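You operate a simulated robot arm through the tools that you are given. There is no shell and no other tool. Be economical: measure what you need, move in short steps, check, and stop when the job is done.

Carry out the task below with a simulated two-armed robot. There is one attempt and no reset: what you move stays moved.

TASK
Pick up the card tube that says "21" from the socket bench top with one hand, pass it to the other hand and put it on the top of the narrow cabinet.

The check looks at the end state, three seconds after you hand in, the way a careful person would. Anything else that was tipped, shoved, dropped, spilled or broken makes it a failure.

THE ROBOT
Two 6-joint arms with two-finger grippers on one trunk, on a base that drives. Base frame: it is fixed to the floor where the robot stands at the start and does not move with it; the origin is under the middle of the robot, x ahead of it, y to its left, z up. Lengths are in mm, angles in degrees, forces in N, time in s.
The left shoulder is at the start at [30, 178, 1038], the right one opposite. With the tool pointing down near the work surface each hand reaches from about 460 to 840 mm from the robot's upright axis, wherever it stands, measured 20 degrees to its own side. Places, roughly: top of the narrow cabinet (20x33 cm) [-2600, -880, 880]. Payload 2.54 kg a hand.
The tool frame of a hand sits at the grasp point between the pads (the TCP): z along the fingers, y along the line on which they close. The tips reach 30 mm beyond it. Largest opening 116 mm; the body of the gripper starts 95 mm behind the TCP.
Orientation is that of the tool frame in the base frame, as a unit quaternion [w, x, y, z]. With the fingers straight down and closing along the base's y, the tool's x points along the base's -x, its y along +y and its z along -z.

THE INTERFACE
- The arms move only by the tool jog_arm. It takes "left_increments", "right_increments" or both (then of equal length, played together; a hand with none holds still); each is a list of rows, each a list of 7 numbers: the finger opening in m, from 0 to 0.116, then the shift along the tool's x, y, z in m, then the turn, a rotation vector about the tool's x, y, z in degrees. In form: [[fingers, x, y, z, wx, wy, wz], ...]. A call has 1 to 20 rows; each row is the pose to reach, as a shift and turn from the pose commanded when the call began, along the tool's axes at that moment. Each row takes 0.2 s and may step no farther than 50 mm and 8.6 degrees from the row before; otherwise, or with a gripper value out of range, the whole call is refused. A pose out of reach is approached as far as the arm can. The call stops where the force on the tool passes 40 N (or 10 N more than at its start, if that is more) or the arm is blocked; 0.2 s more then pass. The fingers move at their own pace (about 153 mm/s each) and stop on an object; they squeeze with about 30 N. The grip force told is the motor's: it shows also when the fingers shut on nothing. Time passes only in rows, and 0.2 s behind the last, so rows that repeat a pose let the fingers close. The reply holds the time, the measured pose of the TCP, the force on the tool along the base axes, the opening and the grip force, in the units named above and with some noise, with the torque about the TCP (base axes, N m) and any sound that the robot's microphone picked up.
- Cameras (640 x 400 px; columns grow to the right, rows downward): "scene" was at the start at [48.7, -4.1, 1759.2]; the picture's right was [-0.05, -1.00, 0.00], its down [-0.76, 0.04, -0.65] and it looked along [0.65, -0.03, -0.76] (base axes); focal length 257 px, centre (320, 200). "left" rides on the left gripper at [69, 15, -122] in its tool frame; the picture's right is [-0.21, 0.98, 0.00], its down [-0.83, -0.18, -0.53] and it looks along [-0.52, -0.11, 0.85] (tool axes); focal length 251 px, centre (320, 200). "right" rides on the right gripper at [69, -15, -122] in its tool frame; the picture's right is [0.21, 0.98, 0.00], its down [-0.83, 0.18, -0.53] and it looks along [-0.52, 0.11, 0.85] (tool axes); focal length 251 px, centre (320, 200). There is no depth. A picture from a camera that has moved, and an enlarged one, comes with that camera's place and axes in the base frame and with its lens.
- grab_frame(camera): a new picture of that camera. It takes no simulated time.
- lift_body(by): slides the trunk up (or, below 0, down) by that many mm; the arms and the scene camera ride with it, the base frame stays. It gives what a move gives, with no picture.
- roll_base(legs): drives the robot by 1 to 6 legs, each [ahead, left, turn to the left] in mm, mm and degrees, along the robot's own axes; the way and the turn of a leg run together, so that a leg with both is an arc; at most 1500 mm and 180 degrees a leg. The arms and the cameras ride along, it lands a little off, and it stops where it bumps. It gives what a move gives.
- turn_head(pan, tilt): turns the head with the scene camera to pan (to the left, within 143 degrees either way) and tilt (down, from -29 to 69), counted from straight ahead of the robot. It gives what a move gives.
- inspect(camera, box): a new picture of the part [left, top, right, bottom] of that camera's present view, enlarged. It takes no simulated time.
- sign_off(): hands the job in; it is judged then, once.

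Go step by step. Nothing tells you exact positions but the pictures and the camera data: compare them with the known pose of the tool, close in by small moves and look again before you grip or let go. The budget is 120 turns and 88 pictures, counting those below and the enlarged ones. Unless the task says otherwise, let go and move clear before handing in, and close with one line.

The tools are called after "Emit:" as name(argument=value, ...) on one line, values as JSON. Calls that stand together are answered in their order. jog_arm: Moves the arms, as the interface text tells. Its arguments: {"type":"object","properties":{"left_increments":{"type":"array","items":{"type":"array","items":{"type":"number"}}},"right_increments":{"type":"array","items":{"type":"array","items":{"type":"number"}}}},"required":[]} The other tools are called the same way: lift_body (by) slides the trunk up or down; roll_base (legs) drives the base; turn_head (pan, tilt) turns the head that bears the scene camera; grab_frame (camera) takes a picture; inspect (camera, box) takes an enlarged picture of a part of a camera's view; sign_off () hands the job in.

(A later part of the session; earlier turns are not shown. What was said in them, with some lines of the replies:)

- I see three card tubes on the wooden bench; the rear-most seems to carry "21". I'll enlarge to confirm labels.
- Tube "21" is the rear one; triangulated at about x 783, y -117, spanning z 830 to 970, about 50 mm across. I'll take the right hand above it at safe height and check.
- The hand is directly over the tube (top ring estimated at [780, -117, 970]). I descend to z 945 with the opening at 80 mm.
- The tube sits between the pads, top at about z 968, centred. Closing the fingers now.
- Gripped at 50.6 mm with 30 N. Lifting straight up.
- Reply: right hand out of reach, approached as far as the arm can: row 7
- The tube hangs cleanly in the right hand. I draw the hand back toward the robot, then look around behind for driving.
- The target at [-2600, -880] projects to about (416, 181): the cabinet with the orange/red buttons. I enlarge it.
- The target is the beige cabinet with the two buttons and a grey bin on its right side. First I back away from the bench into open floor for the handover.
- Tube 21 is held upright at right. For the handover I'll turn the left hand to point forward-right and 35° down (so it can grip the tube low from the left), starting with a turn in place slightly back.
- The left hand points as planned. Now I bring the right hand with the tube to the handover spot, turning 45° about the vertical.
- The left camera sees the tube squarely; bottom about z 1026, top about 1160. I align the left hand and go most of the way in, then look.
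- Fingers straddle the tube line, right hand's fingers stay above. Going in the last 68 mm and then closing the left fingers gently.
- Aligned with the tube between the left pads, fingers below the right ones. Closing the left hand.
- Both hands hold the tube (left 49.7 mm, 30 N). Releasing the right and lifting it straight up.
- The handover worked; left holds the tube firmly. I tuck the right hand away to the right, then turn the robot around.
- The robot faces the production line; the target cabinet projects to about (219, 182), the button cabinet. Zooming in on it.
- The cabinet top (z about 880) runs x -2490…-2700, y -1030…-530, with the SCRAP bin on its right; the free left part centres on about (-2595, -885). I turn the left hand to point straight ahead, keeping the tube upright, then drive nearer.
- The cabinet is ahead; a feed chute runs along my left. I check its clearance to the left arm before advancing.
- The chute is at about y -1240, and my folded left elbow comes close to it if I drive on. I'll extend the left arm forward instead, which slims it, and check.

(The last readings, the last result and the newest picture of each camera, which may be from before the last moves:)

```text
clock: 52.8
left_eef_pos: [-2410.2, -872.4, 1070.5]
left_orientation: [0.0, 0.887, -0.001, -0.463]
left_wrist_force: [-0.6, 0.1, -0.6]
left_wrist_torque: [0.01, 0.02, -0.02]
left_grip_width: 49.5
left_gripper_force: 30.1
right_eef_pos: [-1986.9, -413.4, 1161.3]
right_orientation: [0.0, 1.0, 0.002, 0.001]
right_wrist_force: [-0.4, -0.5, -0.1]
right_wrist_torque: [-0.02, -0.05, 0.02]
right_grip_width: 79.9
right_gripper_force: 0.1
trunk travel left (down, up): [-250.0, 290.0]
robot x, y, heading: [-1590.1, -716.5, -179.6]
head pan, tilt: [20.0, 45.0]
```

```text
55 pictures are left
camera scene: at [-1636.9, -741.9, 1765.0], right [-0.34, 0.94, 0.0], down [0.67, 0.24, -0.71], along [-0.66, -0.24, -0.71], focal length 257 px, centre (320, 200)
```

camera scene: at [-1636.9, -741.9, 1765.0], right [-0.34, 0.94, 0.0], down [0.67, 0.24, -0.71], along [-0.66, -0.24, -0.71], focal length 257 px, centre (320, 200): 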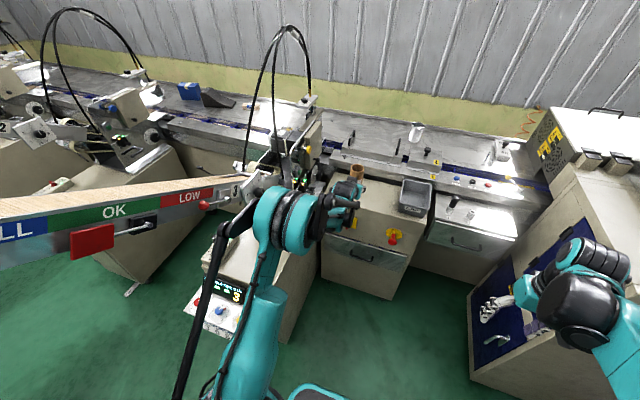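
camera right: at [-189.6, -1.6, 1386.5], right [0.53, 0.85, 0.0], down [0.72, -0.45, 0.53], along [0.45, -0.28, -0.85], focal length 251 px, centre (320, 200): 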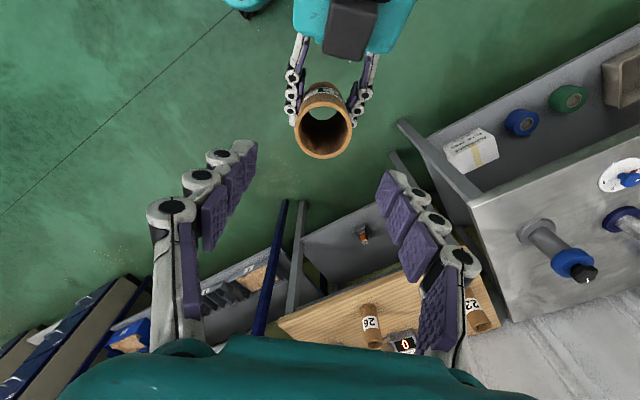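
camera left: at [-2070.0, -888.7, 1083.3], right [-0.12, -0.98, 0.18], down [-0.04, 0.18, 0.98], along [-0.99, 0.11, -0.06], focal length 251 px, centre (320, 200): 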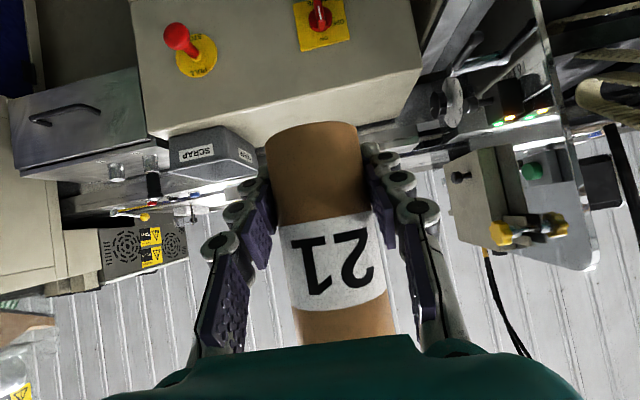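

The elbow has moved inward (about y -1050), clear of the chute. Extending another 110 mm, then a look before the short drive.

Emit:
jog_arm(left_increments=[[0.045, -0.021, 0, 0.03, 0, 0, 0], [0.045, -0.042, 0, 0.06, 0, 0, 0], [0.045, -0.0631, 0, 0.0901, 0, 0, 0]])

Emit:
roll_base(legs=[[75, -15, 0]])

Emit:
grab_frame(camera="scene")

Emit:
grab_frame(camera="left")

```text
clock: 53.6
left_eef_pos: [-2521.8, -872.4, 1067.5]
left_orientation: [0.001, 0.888, 0.0, -0.46]
left_wrist_force: [-0.9, -0.5, -1.6]
left_wrist_torque: [-0.03, -0.02, 0.01]
left_grip_width: 49.7
left_gripper_force: 30.1
right_eef_pos: [-1987.7, -413.7, 1160.8]
right_orientation: [0.0, 1.0, 0.0, 0.001]
right_wrist_force: [-0.6, -0.5, -1.0]
right_wrist_torque: [-0.02, -0.05, 0.01]
right_grip_width: 80.2
right_gripper_force: 0.0
trunk travel left (down, up): [-250.0, 290.0]
robot x, y, heading: [-1593.8, -716.0, -179.8]
head pan, tilt: [20.0, 45.0]
```

```text
clock: 54.6
left_eef_pos: [-2596.8, -858.1, 1066.4]
left_orientation: [0.001, 0.888, 0.0, -0.461]
left_wrist_force: [0.2, -0.3, -0.7]
left_wrist_torque: [0.01, 0.02, -0.01]
left_grip_width: 49.7
left_gripper_force: 30.3
right_eef_pos: [-2062.5, -398.8, 1161.1]
right_orientation: [-0.001, 1.0, 0.001, 0.001]
right_wrist_force: [-0.5, 0.1, -0.3]
right_wrist_torque: [0.0, -0.01, 0.0]
right_grip_width: 79.7
right_gripper_force: 0.1
trunk travel left (down, up): [-250.0, 290.0]
robot x, y, heading: [-1662.9, -702.7, -179.9]
head pan, tilt: [20.0, 45.0]
```

```text
54 pictures are left
camera scene: at [-1712.9, -726.5, 1765.0], right [-0.34, 0.94, 0.0], down [0.67, 0.24, -0.71], along [-0.66, -0.24, -0.71], focal length 257 px, centre (320, 200)
```

scene: 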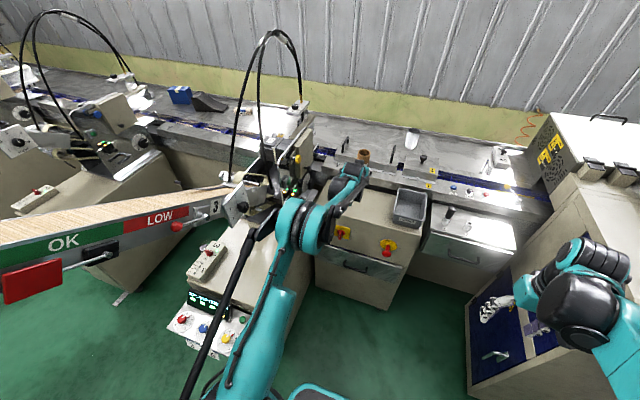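

```text
53 pictures are left
camera left: at [-2456.5, -873.5, 1082.5], right [-0.12, -0.98, 0.18], down [-0.04, 0.18, 0.98], along [-0.99, 0.11, -0.06], focal length 251 px, centre (320, 200)
```

left: 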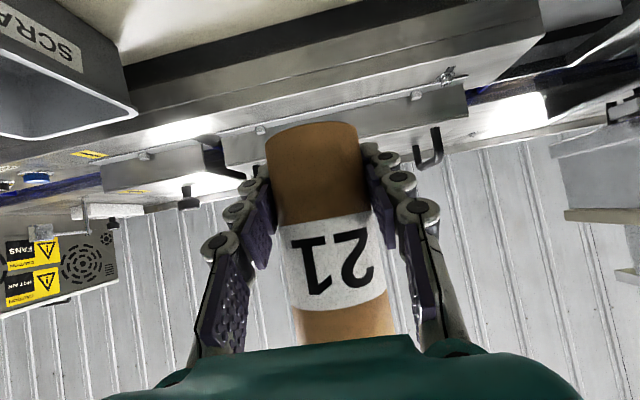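

The tube hangs above the cabinet top. I zoom in to compare its position with the cabinet edges and bin.

Emit:
inspect(camera="scene", box=[300, 130, 460, 290])

```text
2.50 times, centred on (380, 210) of scene
camera zoom: at [-1712.9, -726.5, 1765.0], right [-0.34, 0.94, 0.0], down [0.67, 0.24, -0.71], along [-0.66, -0.24, -0.71], focal length 642 px, centre (170, 175)
```

zoom: 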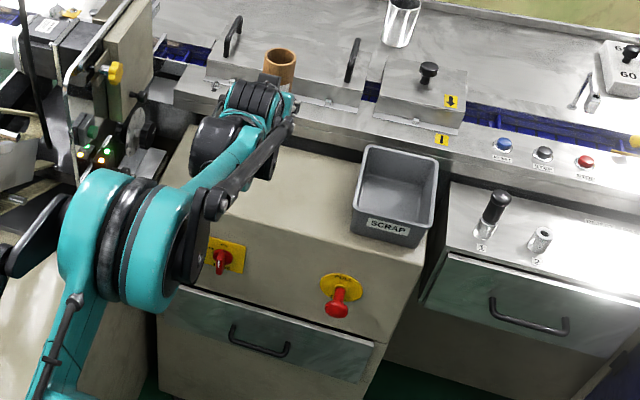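

Position fits: tube at (-2597, -858), cabinet top x -2474…-2720, bin edge at y -670. I lower the trunk 100 mm and recheck.

Emit:
lift_body(by=-100)

Emit:
grab_frame(camera="left")

Emit:
grab_frame(camera="scene")

```text
clock: 56.0
left_eef_pos: [-2594.1, -858.5, 968.1]
left_orientation: [0.0, 0.887, -0.001, -0.462]
left_wrist_force: [0.5, 0.4, -0.2]
left_wrist_torque: [0.03, 0.01, 0.01]
left_grip_width: 49.7
left_gripper_force: 30.4
right_eef_pos: [-2060.0, -398.1, 1061.9]
right_orientation: [0.0, 1.0, 0.002, 0.0]
right_wrist_force: [0.7, 0.4, 0.6]
right_wrist_torque: [-0.01, 0.0, 0.0]
right_grip_width: 80.1
right_gripper_force: 0.0
trunk travel left (down, up): [-150.0, 390.0]
robot x, y, heading: [-1664.8, -697.9, -179.8]
head pan, tilt: [20.0, 45.0]
```

```text
51 pictures are left
camera left: at [-2455.1, -873.8, 983.9], right [-0.12, -0.98, 0.18], down [-0.04, 0.18, 0.98], along [-0.99, 0.11, -0.06], focal length 251 px, centre (320, 200)
```

left: 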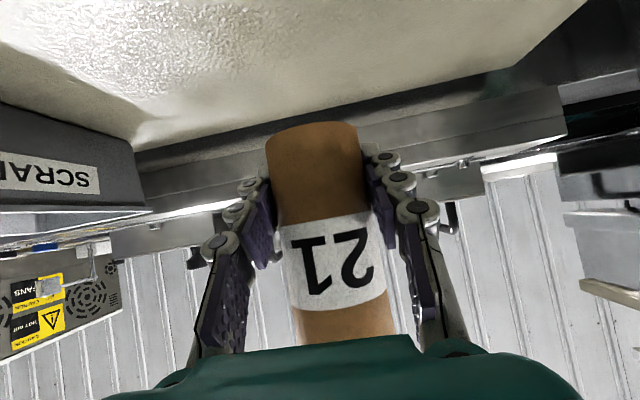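

```text
50 pictures are left
camera scene: at [-1710.5, -727.0, 1665.2], right [-0.34, 0.94, 0.0], down [0.66, 0.24, -0.71], along [-0.66, -0.24, -0.71], focal length 257 px, centre (320, 200)
```

scene: 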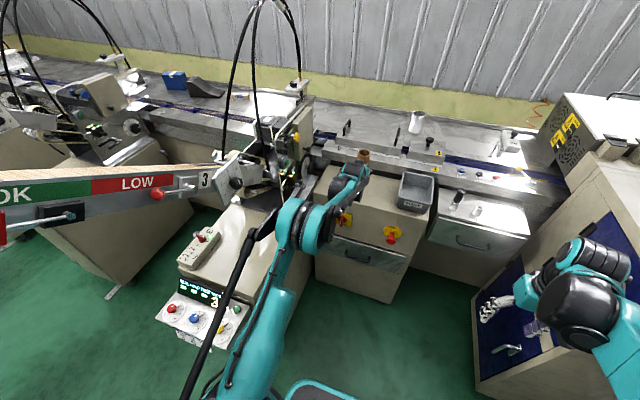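

Tube bottom is about 45 mm above the top (z ≈ 880). Lowering the trunk 30 more, then the final bit with the force-guarded arm.

Emit:
lift_body(by=-30)

Emit:
grab_frame(camera="left")

```text
clock: 56.7
left_eef_pos: [-2594.8, -858.1, 938.9]
left_orientation: [0.0, 0.887, -0.001, -0.462]
left_wrist_force: [0.0, 0.0, -0.2]
left_wrist_torque: [0.0, -0.04, -0.01]
left_grip_width: 49.7
left_gripper_force: 29.9
right_eef_pos: [-2060.0, -399.4, 1033.1]
right_orientation: [-0.001, 1.0, 0.001, -0.001]
right_wrist_force: [-0.6, -0.5, -0.2]
right_wrist_torque: [0.01, -0.02, 0.04]
right_grip_width: 80.1
right_gripper_force: 0.2
trunk travel left (down, up): [-120.0, 420.0]
robot x, y, heading: [-1662.4, -696.8, -179.7]
head pan, tilt: [20.0, 45.0]
```

```text
49 pictures are left
camera left: at [-2454.9, -873.8, 953.9], right [-0.12, -0.98, 0.18], down [-0.04, 0.18, 0.98], along [-0.99, 0.11, -0.06], focal length 251 px, centre (320, 200)
```

left: 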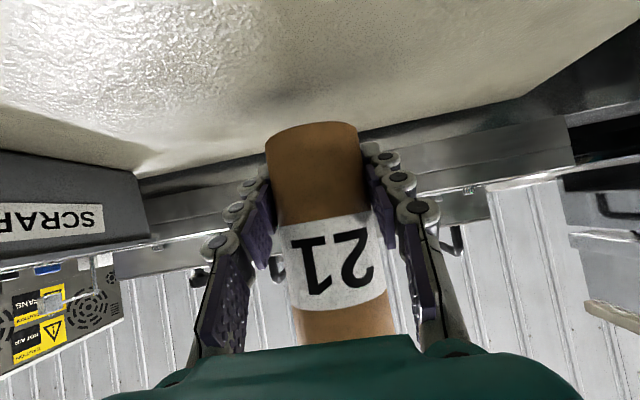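

Shadow and edge show the bottom about 15–20 mm above. Lowering by small guarded steps.

Emit:
jog_arm(left_increments=[[0.045, 0.0025, 0, 0.0017, 0, 0, 0], [0.045, 0.0049, 0, 0.0034, 0, 0, 0], [0.045, 0.0074, 0, 0.0052, 0, 0, 0], [0.045, 0.0098, 0, 0.0069, 0, 0, 0]])

Emit:
grab_frame(camera="left")

```text
clock: 57.7
left_eef_pos: [-2595.2, -858.7, 925.5]
left_orientation: [0.0, 0.887, -0.001, -0.462]
left_wrist_force: [1.0, 0.6, -1.1]
left_wrist_torque: [-0.01, 0.02, 0.01]
left_grip_width: 50.0
left_gripper_force: 30.0
right_eef_pos: [-2061.4, -398.7, 1032.0]
right_orientation: [-0.001, 1.0, 0.0, 0.0]
right_wrist_force: [0.1, 0.6, 0.0]
right_wrist_torque: [-0.01, -0.01, 0.0]
right_grip_width: 80.1
right_gripper_force: 0.0
trunk travel left (down, up): [-120.0, 420.0]
robot x, y, heading: [-1665.4, -698.9, -180.0]
head pan, tilt: [20.0, 45.0]
```

```text
48 pictures are left
camera left: at [-2455.6, -874.3, 940.5], right [-0.12, -0.98, 0.18], down [-0.04, 0.18, 0.98], along [-0.99, 0.11, -0.06], focal length 251 px, centre (320, 200)
```

left: 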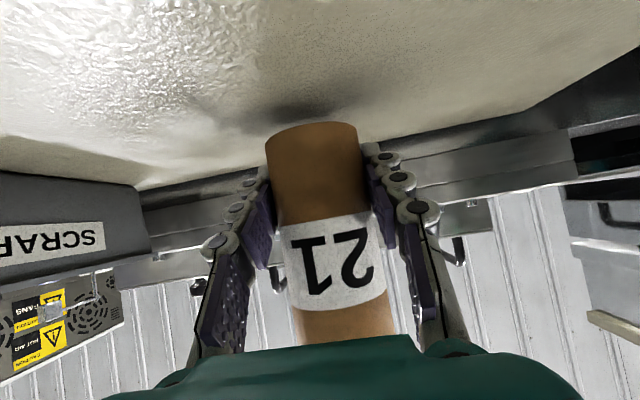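

Contact shadow is closing in, still no load. Stepping down 6 mm in 1 mm rows.

Emit:
jog_arm(left_increments=[[0.045, 0.0008, 0, 0.0006, 0, 0, 0], [0.045, 0.0016, 0, 0.0011, 0, 0, 0], [0.045, 0.0025, 0, 0.0017, 0, 0, 0], [0.045, 0.0033, 0, 0.0023, 0, 0, 0], [0.045, 0.0041, 0, 0.0029, 0, 0, 0], [0.045, 0.0049, 0, 0.0034, 0, 0, 0]])

Emit:
inspect(camera="left", box=[220, 70, 420, 195])

```text
clock: 59.1
left_eef_pos: [-2595.6, -858.2, 919.9]
left_orientation: [0.001, 0.887, 0.0, -0.461]
left_wrist_force: [-0.1, 1.0, -0.6]
left_wrist_torque: [0.01, 0.01, -0.01]
left_grip_width: 49.6
left_gripper_force: 29.3
right_eef_pos: [-2060.4, -399.1, 1033.1]
right_orientation: [0.0, 1.0, 0.001, 0.0]
right_wrist_force: [-0.7, 0.1, 0.3]
right_wrist_torque: [-0.02, 0.0, 0.02]
right_grip_width: 80.0
right_gripper_force: 0.0
trunk travel left (down, up): [-120.0, 420.0]
robot x, y, heading: [-1668.8, -704.2, -180.1]
head pan, tilt: [20.0, 45.0]
```

```text
3.20 times, centred on (320, 132) of left
camera zoom: at [-2455.1, -874.2, 935.1], right [-0.12, -0.98, 0.18], down [-0.04, 0.18, 0.98], along [-0.99, 0.11, -0.06], focal length 805 px, centre (320, 416)
```

zoom: 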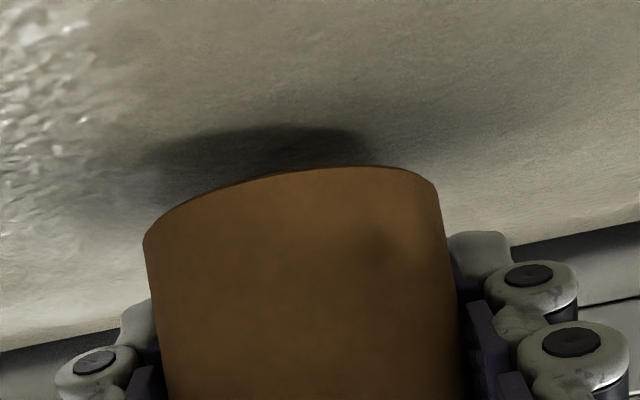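

Still a small gap under the rim. Another 5 mm down.

Emit:
jog_arm(left_increments=[[0.045, 0.0008, 0, 0.0006, 0, 0, 0], [0.045, 0.0016, 0, 0.0011, 0, 0, 0], [0.045, 0.0025, 0, 0.0017, 0, 0, 0], [0.045, 0.0033, 0, 0.0023, 0, 0, 0], [0.045, 0.0041, 0, 0.0029, 0, 0, 0]])

Emit:
inspect(camera="left", box=[220, 70, 420, 195])

```text
clock: 60.3
left_eef_pos: [-2594.9, -858.3, 914.7]
left_orientation: [0.0, 0.887, 0.0, -0.462]
left_wrist_force: [-0.3, -0.7, -1.3]
left_wrist_torque: [0.02, 0.01, 0.0]
left_grip_width: 49.6
left_gripper_force: 30.4
right_eef_pos: [-2061.8, -399.5, 1031.6]
right_orientation: [0.0, 1.0, 0.001, -0.001]
right_wrist_force: [-0.5, 0.8, -0.3]
right_wrist_torque: [0.01, -0.01, -0.03]
right_grip_width: 80.3
right_gripper_force: 0.0
trunk travel left (down, up): [-120.0, 420.0]
robot x, y, heading: [-1662.9, -696.4, -179.8]
head pan, tilt: [20.0, 45.0]
```

```text
3.20 times, centred on (320, 132) of left
camera zoom: at [-2455.1, -874.4, 930.2], right [-0.12, -0.98, 0.18], down [-0.04, 0.18, 0.98], along [-0.99, 0.11, -0.06], focal length 805 px, centre (320, 416)
```

zoom: 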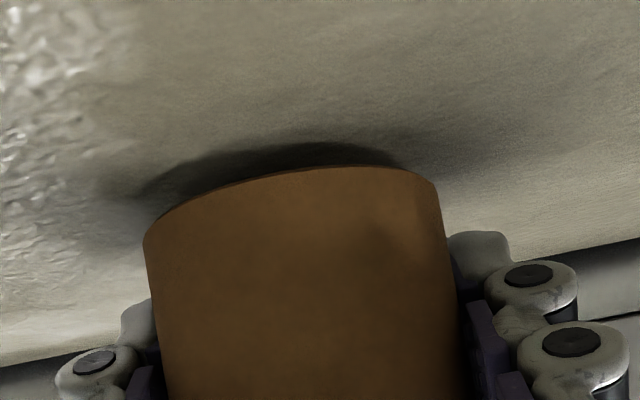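

Gap nearly closed; another few 1 mm steps until load appears.

Emit:
jog_arm(left_increments=[[0.045, 0.0008, 0, 0.0006, 0, 0, 0], [0.045, 0.0016, 0, 0.0011, 0, 0, 0], [0.045, 0.0025, 0, 0.0017, 0, 0, 0], [0.045, 0.0033, 0, 0.0023, 0, 0, 0]])

Emit:
inspect(camera="left", box=[220, 70, 420, 195])

```text
clock: 61.3
left_eef_pos: [-2596.1, -859.0, 912.0]
left_orientation: [0.0, 0.887, 0.0, -0.461]
left_wrist_force: [0.6, 0.2, -0.9]
left_wrist_torque: [-0.04, 0.0, -0.01]
left_grip_width: 49.6
left_gripper_force: 30.0
right_eef_pos: [-2061.0, -399.3, 1033.6]
right_orientation: [0.0, 1.0, 0.0, 0.0]
right_wrist_force: [-0.7, 0.8, -0.4]
right_wrist_torque: [-0.03, -0.01, 0.02]
right_grip_width: 79.9
right_gripper_force: 0.0
trunk travel left (down, up): [-120.0, 420.0]
robot x, y, heading: [-1666.2, -697.5, -179.6]
head pan, tilt: [20.0, 45.0]
```

```text
3.20 times, centred on (320, 132) of left
camera zoom: at [-2454.8, -873.8, 926.7], right [-0.12, -0.98, 0.18], down [-0.04, 0.18, 0.98], along [-0.99, 0.11, -0.06], focal length 805 px, centre (320, 416)
```

zoom: 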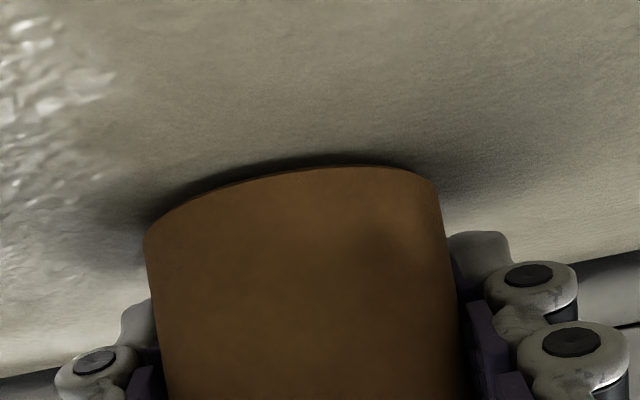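

Only a millimetre or two remain. Stepping down 3 mm more.

Emit:
jog_arm(left_increments=[[0.045, 0.0008, 0, 0.0006, 0, 0, 0], [0.045, 0.0016, 0, 0.0011, 0, 0, 0], [0.045, 0.0025, 0, 0.0017, 0, 0, 0]])

Emit:
inspect(camera="left", box=[220, 70, 420, 195])

```text
clock: 62.1
left_eef_pos: [-2596.3, -858.2, 908.9]
left_orientation: [0.001, 0.887, 0.001, -0.462]
left_wrist_force: [0.9, 0.7, 3.3]
left_wrist_torque: [0.1, -0.03, -0.05]
left_grip_width: 49.8
left_gripper_force: 30.1
right_eef_pos: [-2059.7, -398.6, 1032.8]
right_orientation: [0.0, 1.0, 0.001, 0.0]
right_wrist_force: [0.4, -0.3, -0.6]
right_wrist_torque: [-0.01, 0.02, 0.0]
right_grip_width: 80.2
right_gripper_force: 0.1
trunk travel left (down, up): [-120.0, 420.0]
robot x, y, heading: [-1664.4, -697.5, -179.9]
head pan, tilt: [20.0, 45.0]
```

```text
3.20 times, centred on (320, 132) of left
camera zoom: at [-2454.6, -874.4, 924.3], right [-0.12, -0.98, 0.18], down [-0.04, 0.18, 0.98], along [-0.99, 0.11, -0.06], focal length 805 px, centre (320, 416)
```

zoom: 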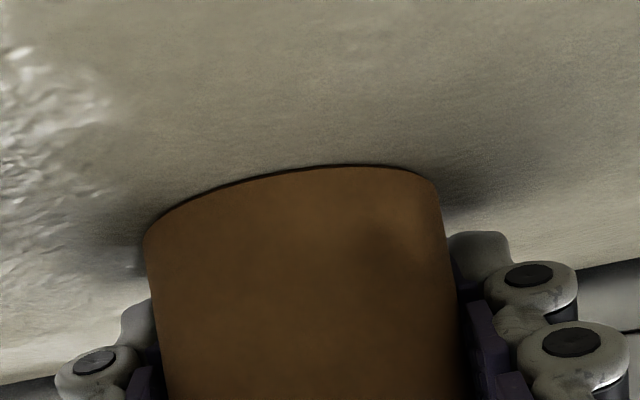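

The tube rests on the top (+4 N). I open the left fingers slowly, then look.

Emit:
jog_arm(left_increments=[[0.05, 0.0003, 0, 0.0002, 0, 0, 0], [0.056, 0.0003, 0, 0.0002, 0, 0, 0], [0.065, 0.0003, 0, 0.0002, 0, 0, 0], [0.08, 0.0003, 0, 0.0002, 0, 0, 0], [0.09, 0.0003, 0, 0.0002, 0, 0, 0], [0.09, 0.0003, 0, 0.0002, 0, 0, 0]])

Emit:
grab_frame(camera="left")

```text
clock: 63.5
left_eef_pos: [-2594.5, -858.5, 907.5]
left_orientation: [0.001, 0.887, 0.0, -0.462]
left_wrist_force: [0.0, 0.0, -0.3]
left_wrist_torque: [0.02, -0.01, -0.04]
left_grip_width: 90.4
left_gripper_force: 0.1
right_eef_pos: [-2060.7, -398.1, 1032.0]
right_orientation: [0.0, 1.0, 0.001, 0.0]
right_wrist_force: [-0.7, 0.0, -0.5]
right_wrist_torque: [0.0, 0.03, 0.01]
right_grip_width: 80.0
right_gripper_force: 0.0
trunk travel left (down, up): [-120.0, 420.0]
robot x, y, heading: [-1666.4, -700.3, -179.7]
head pan, tilt: [20.0, 45.0]
```

```text
43 pictures are left
camera left: at [-2454.8, -874.6, 923.1], right [-0.12, -0.98, 0.18], down [-0.04, 0.18, 0.98], along [-0.99, 0.11, -0.06], focal length 251 px, centre (320, 200)
```

left: 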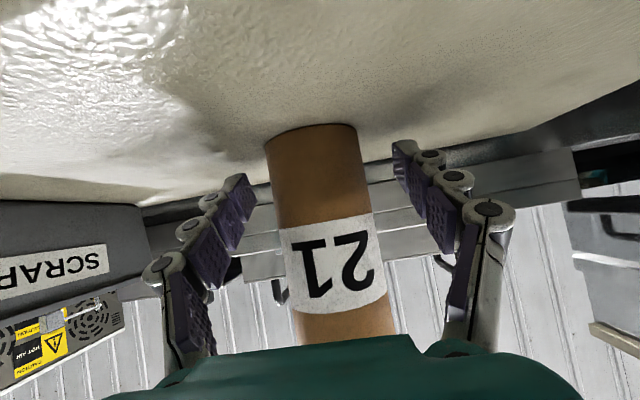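

The tube stands on its own, fingers free on both sides. Backing the hand out along its axis.

Emit:
jog_arm(left_increments=[[0.09, 0, 0, -0.015, 0, 0, 0], [0.09, 0, 0, -0.04, 0, 0, 0], [0.09, 0, 0, -0.07, 0, 0, 0], [0.09, 0, 0, -0.1, 0, 0, 0], [0.09, 0, 0, -0.13, 0, 0, 0], [0.09, 0, 0, -0.16, 0, 0, 0]])

Emit:
roll_base(legs=[[-150, -30, 0]])

Emit:
grab_frame(camera="left")

Emit:
grab_frame(camera="scene")

```text
clock: 64.9
left_eef_pos: [-2464.2, -855.8, 999.9]
left_orientation: [0.0, 0.887, -0.001, -0.463]
left_wrist_force: [0.5, -0.5, 0.9]
left_wrist_torque: [-0.01, -0.02, -0.03]
left_grip_width: 90.2
left_gripper_force: 0.0
right_eef_pos: [-2059.5, -399.2, 1032.5]
right_orientation: [0.0, 1.0, 0.001, 0.001]
right_wrist_force: [0.3, 0.0, 0.1]
right_wrist_torque: [-0.01, 0.02, -0.01]
right_grip_width: 80.0
right_gripper_force: 0.2
trunk travel left (down, up): [-120.0, 420.0]
robot x, y, heading: [-1663.7, -698.1, -179.7]
head pan, tilt: [20.0, 45.0]
```

```text
clock: 66.3
left_eef_pos: [-2313.5, -826.6, 999.1]
left_orientation: [0.001, 0.886, 0.0, -0.463]
left_wrist_force: [0.0, 0.2, 0.0]
left_wrist_torque: [-0.02, 0.02, 0.03]
left_grip_width: 89.9
left_gripper_force: 0.0
right_eef_pos: [-1909.2, -369.5, 1033.8]
right_orientation: [0.0, 1.0, 0.001, 0.0]
right_wrist_force: [-0.4, 0.3, -0.2]
right_wrist_torque: [-0.01, 0.05, -0.03]
right_grip_width: 80.2
right_gripper_force: 0.1
trunk travel left (down, up): [-120.0, 420.0]
robot x, y, heading: [-1512.9, -668.3, -179.8]
head pan, tilt: [20.0, 45.0]
```

```text
42 pictures are left
camera left: at [-2174.1, -841.9, 1015.1], right [-0.12, -0.98, 0.18], down [-0.03, 0.18, 0.98], along [-0.99, 0.11, -0.06], focal length 251 px, centre (320, 200)
```

left: 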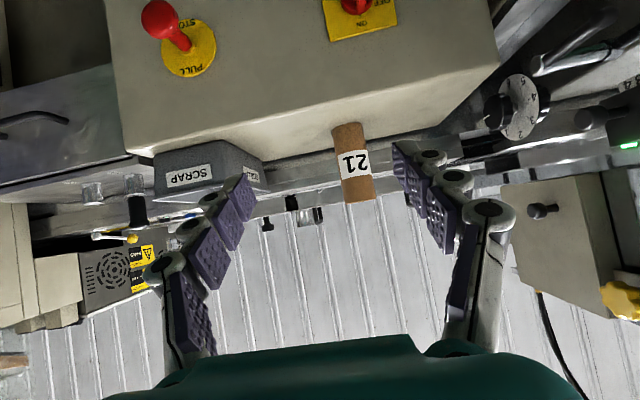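

```text
41 pictures are left
camera scene: at [-1559.5, -696.9, 1635.2], right [-0.34, 0.94, 0.0], down [0.66, 0.24, -0.71], along [-0.67, -0.24, -0.71], focal length 257 px, centre (320, 200)
```

scene: 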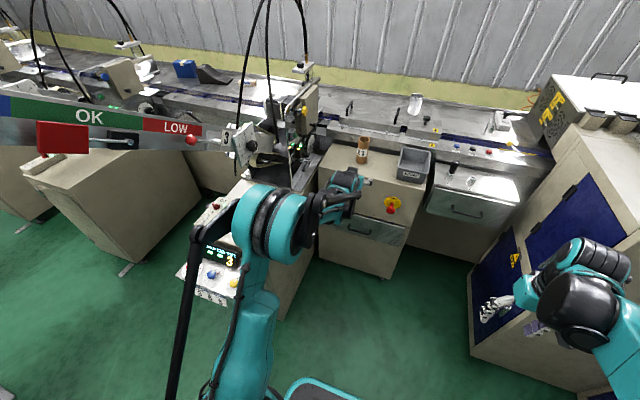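

Tube 21 stands upright on the cabinet top beside the undisturbed bin, and both hands are clear of it. Handing in.

Emit:
sign_off()

```text
The job is handed in.
```

I picked up tube "21" with the right hand, passed it to the left, and set it upright on top of the narrow cabinet. Nothing else looked disturbed in the last pictures, and both hands were clear when I handed in.
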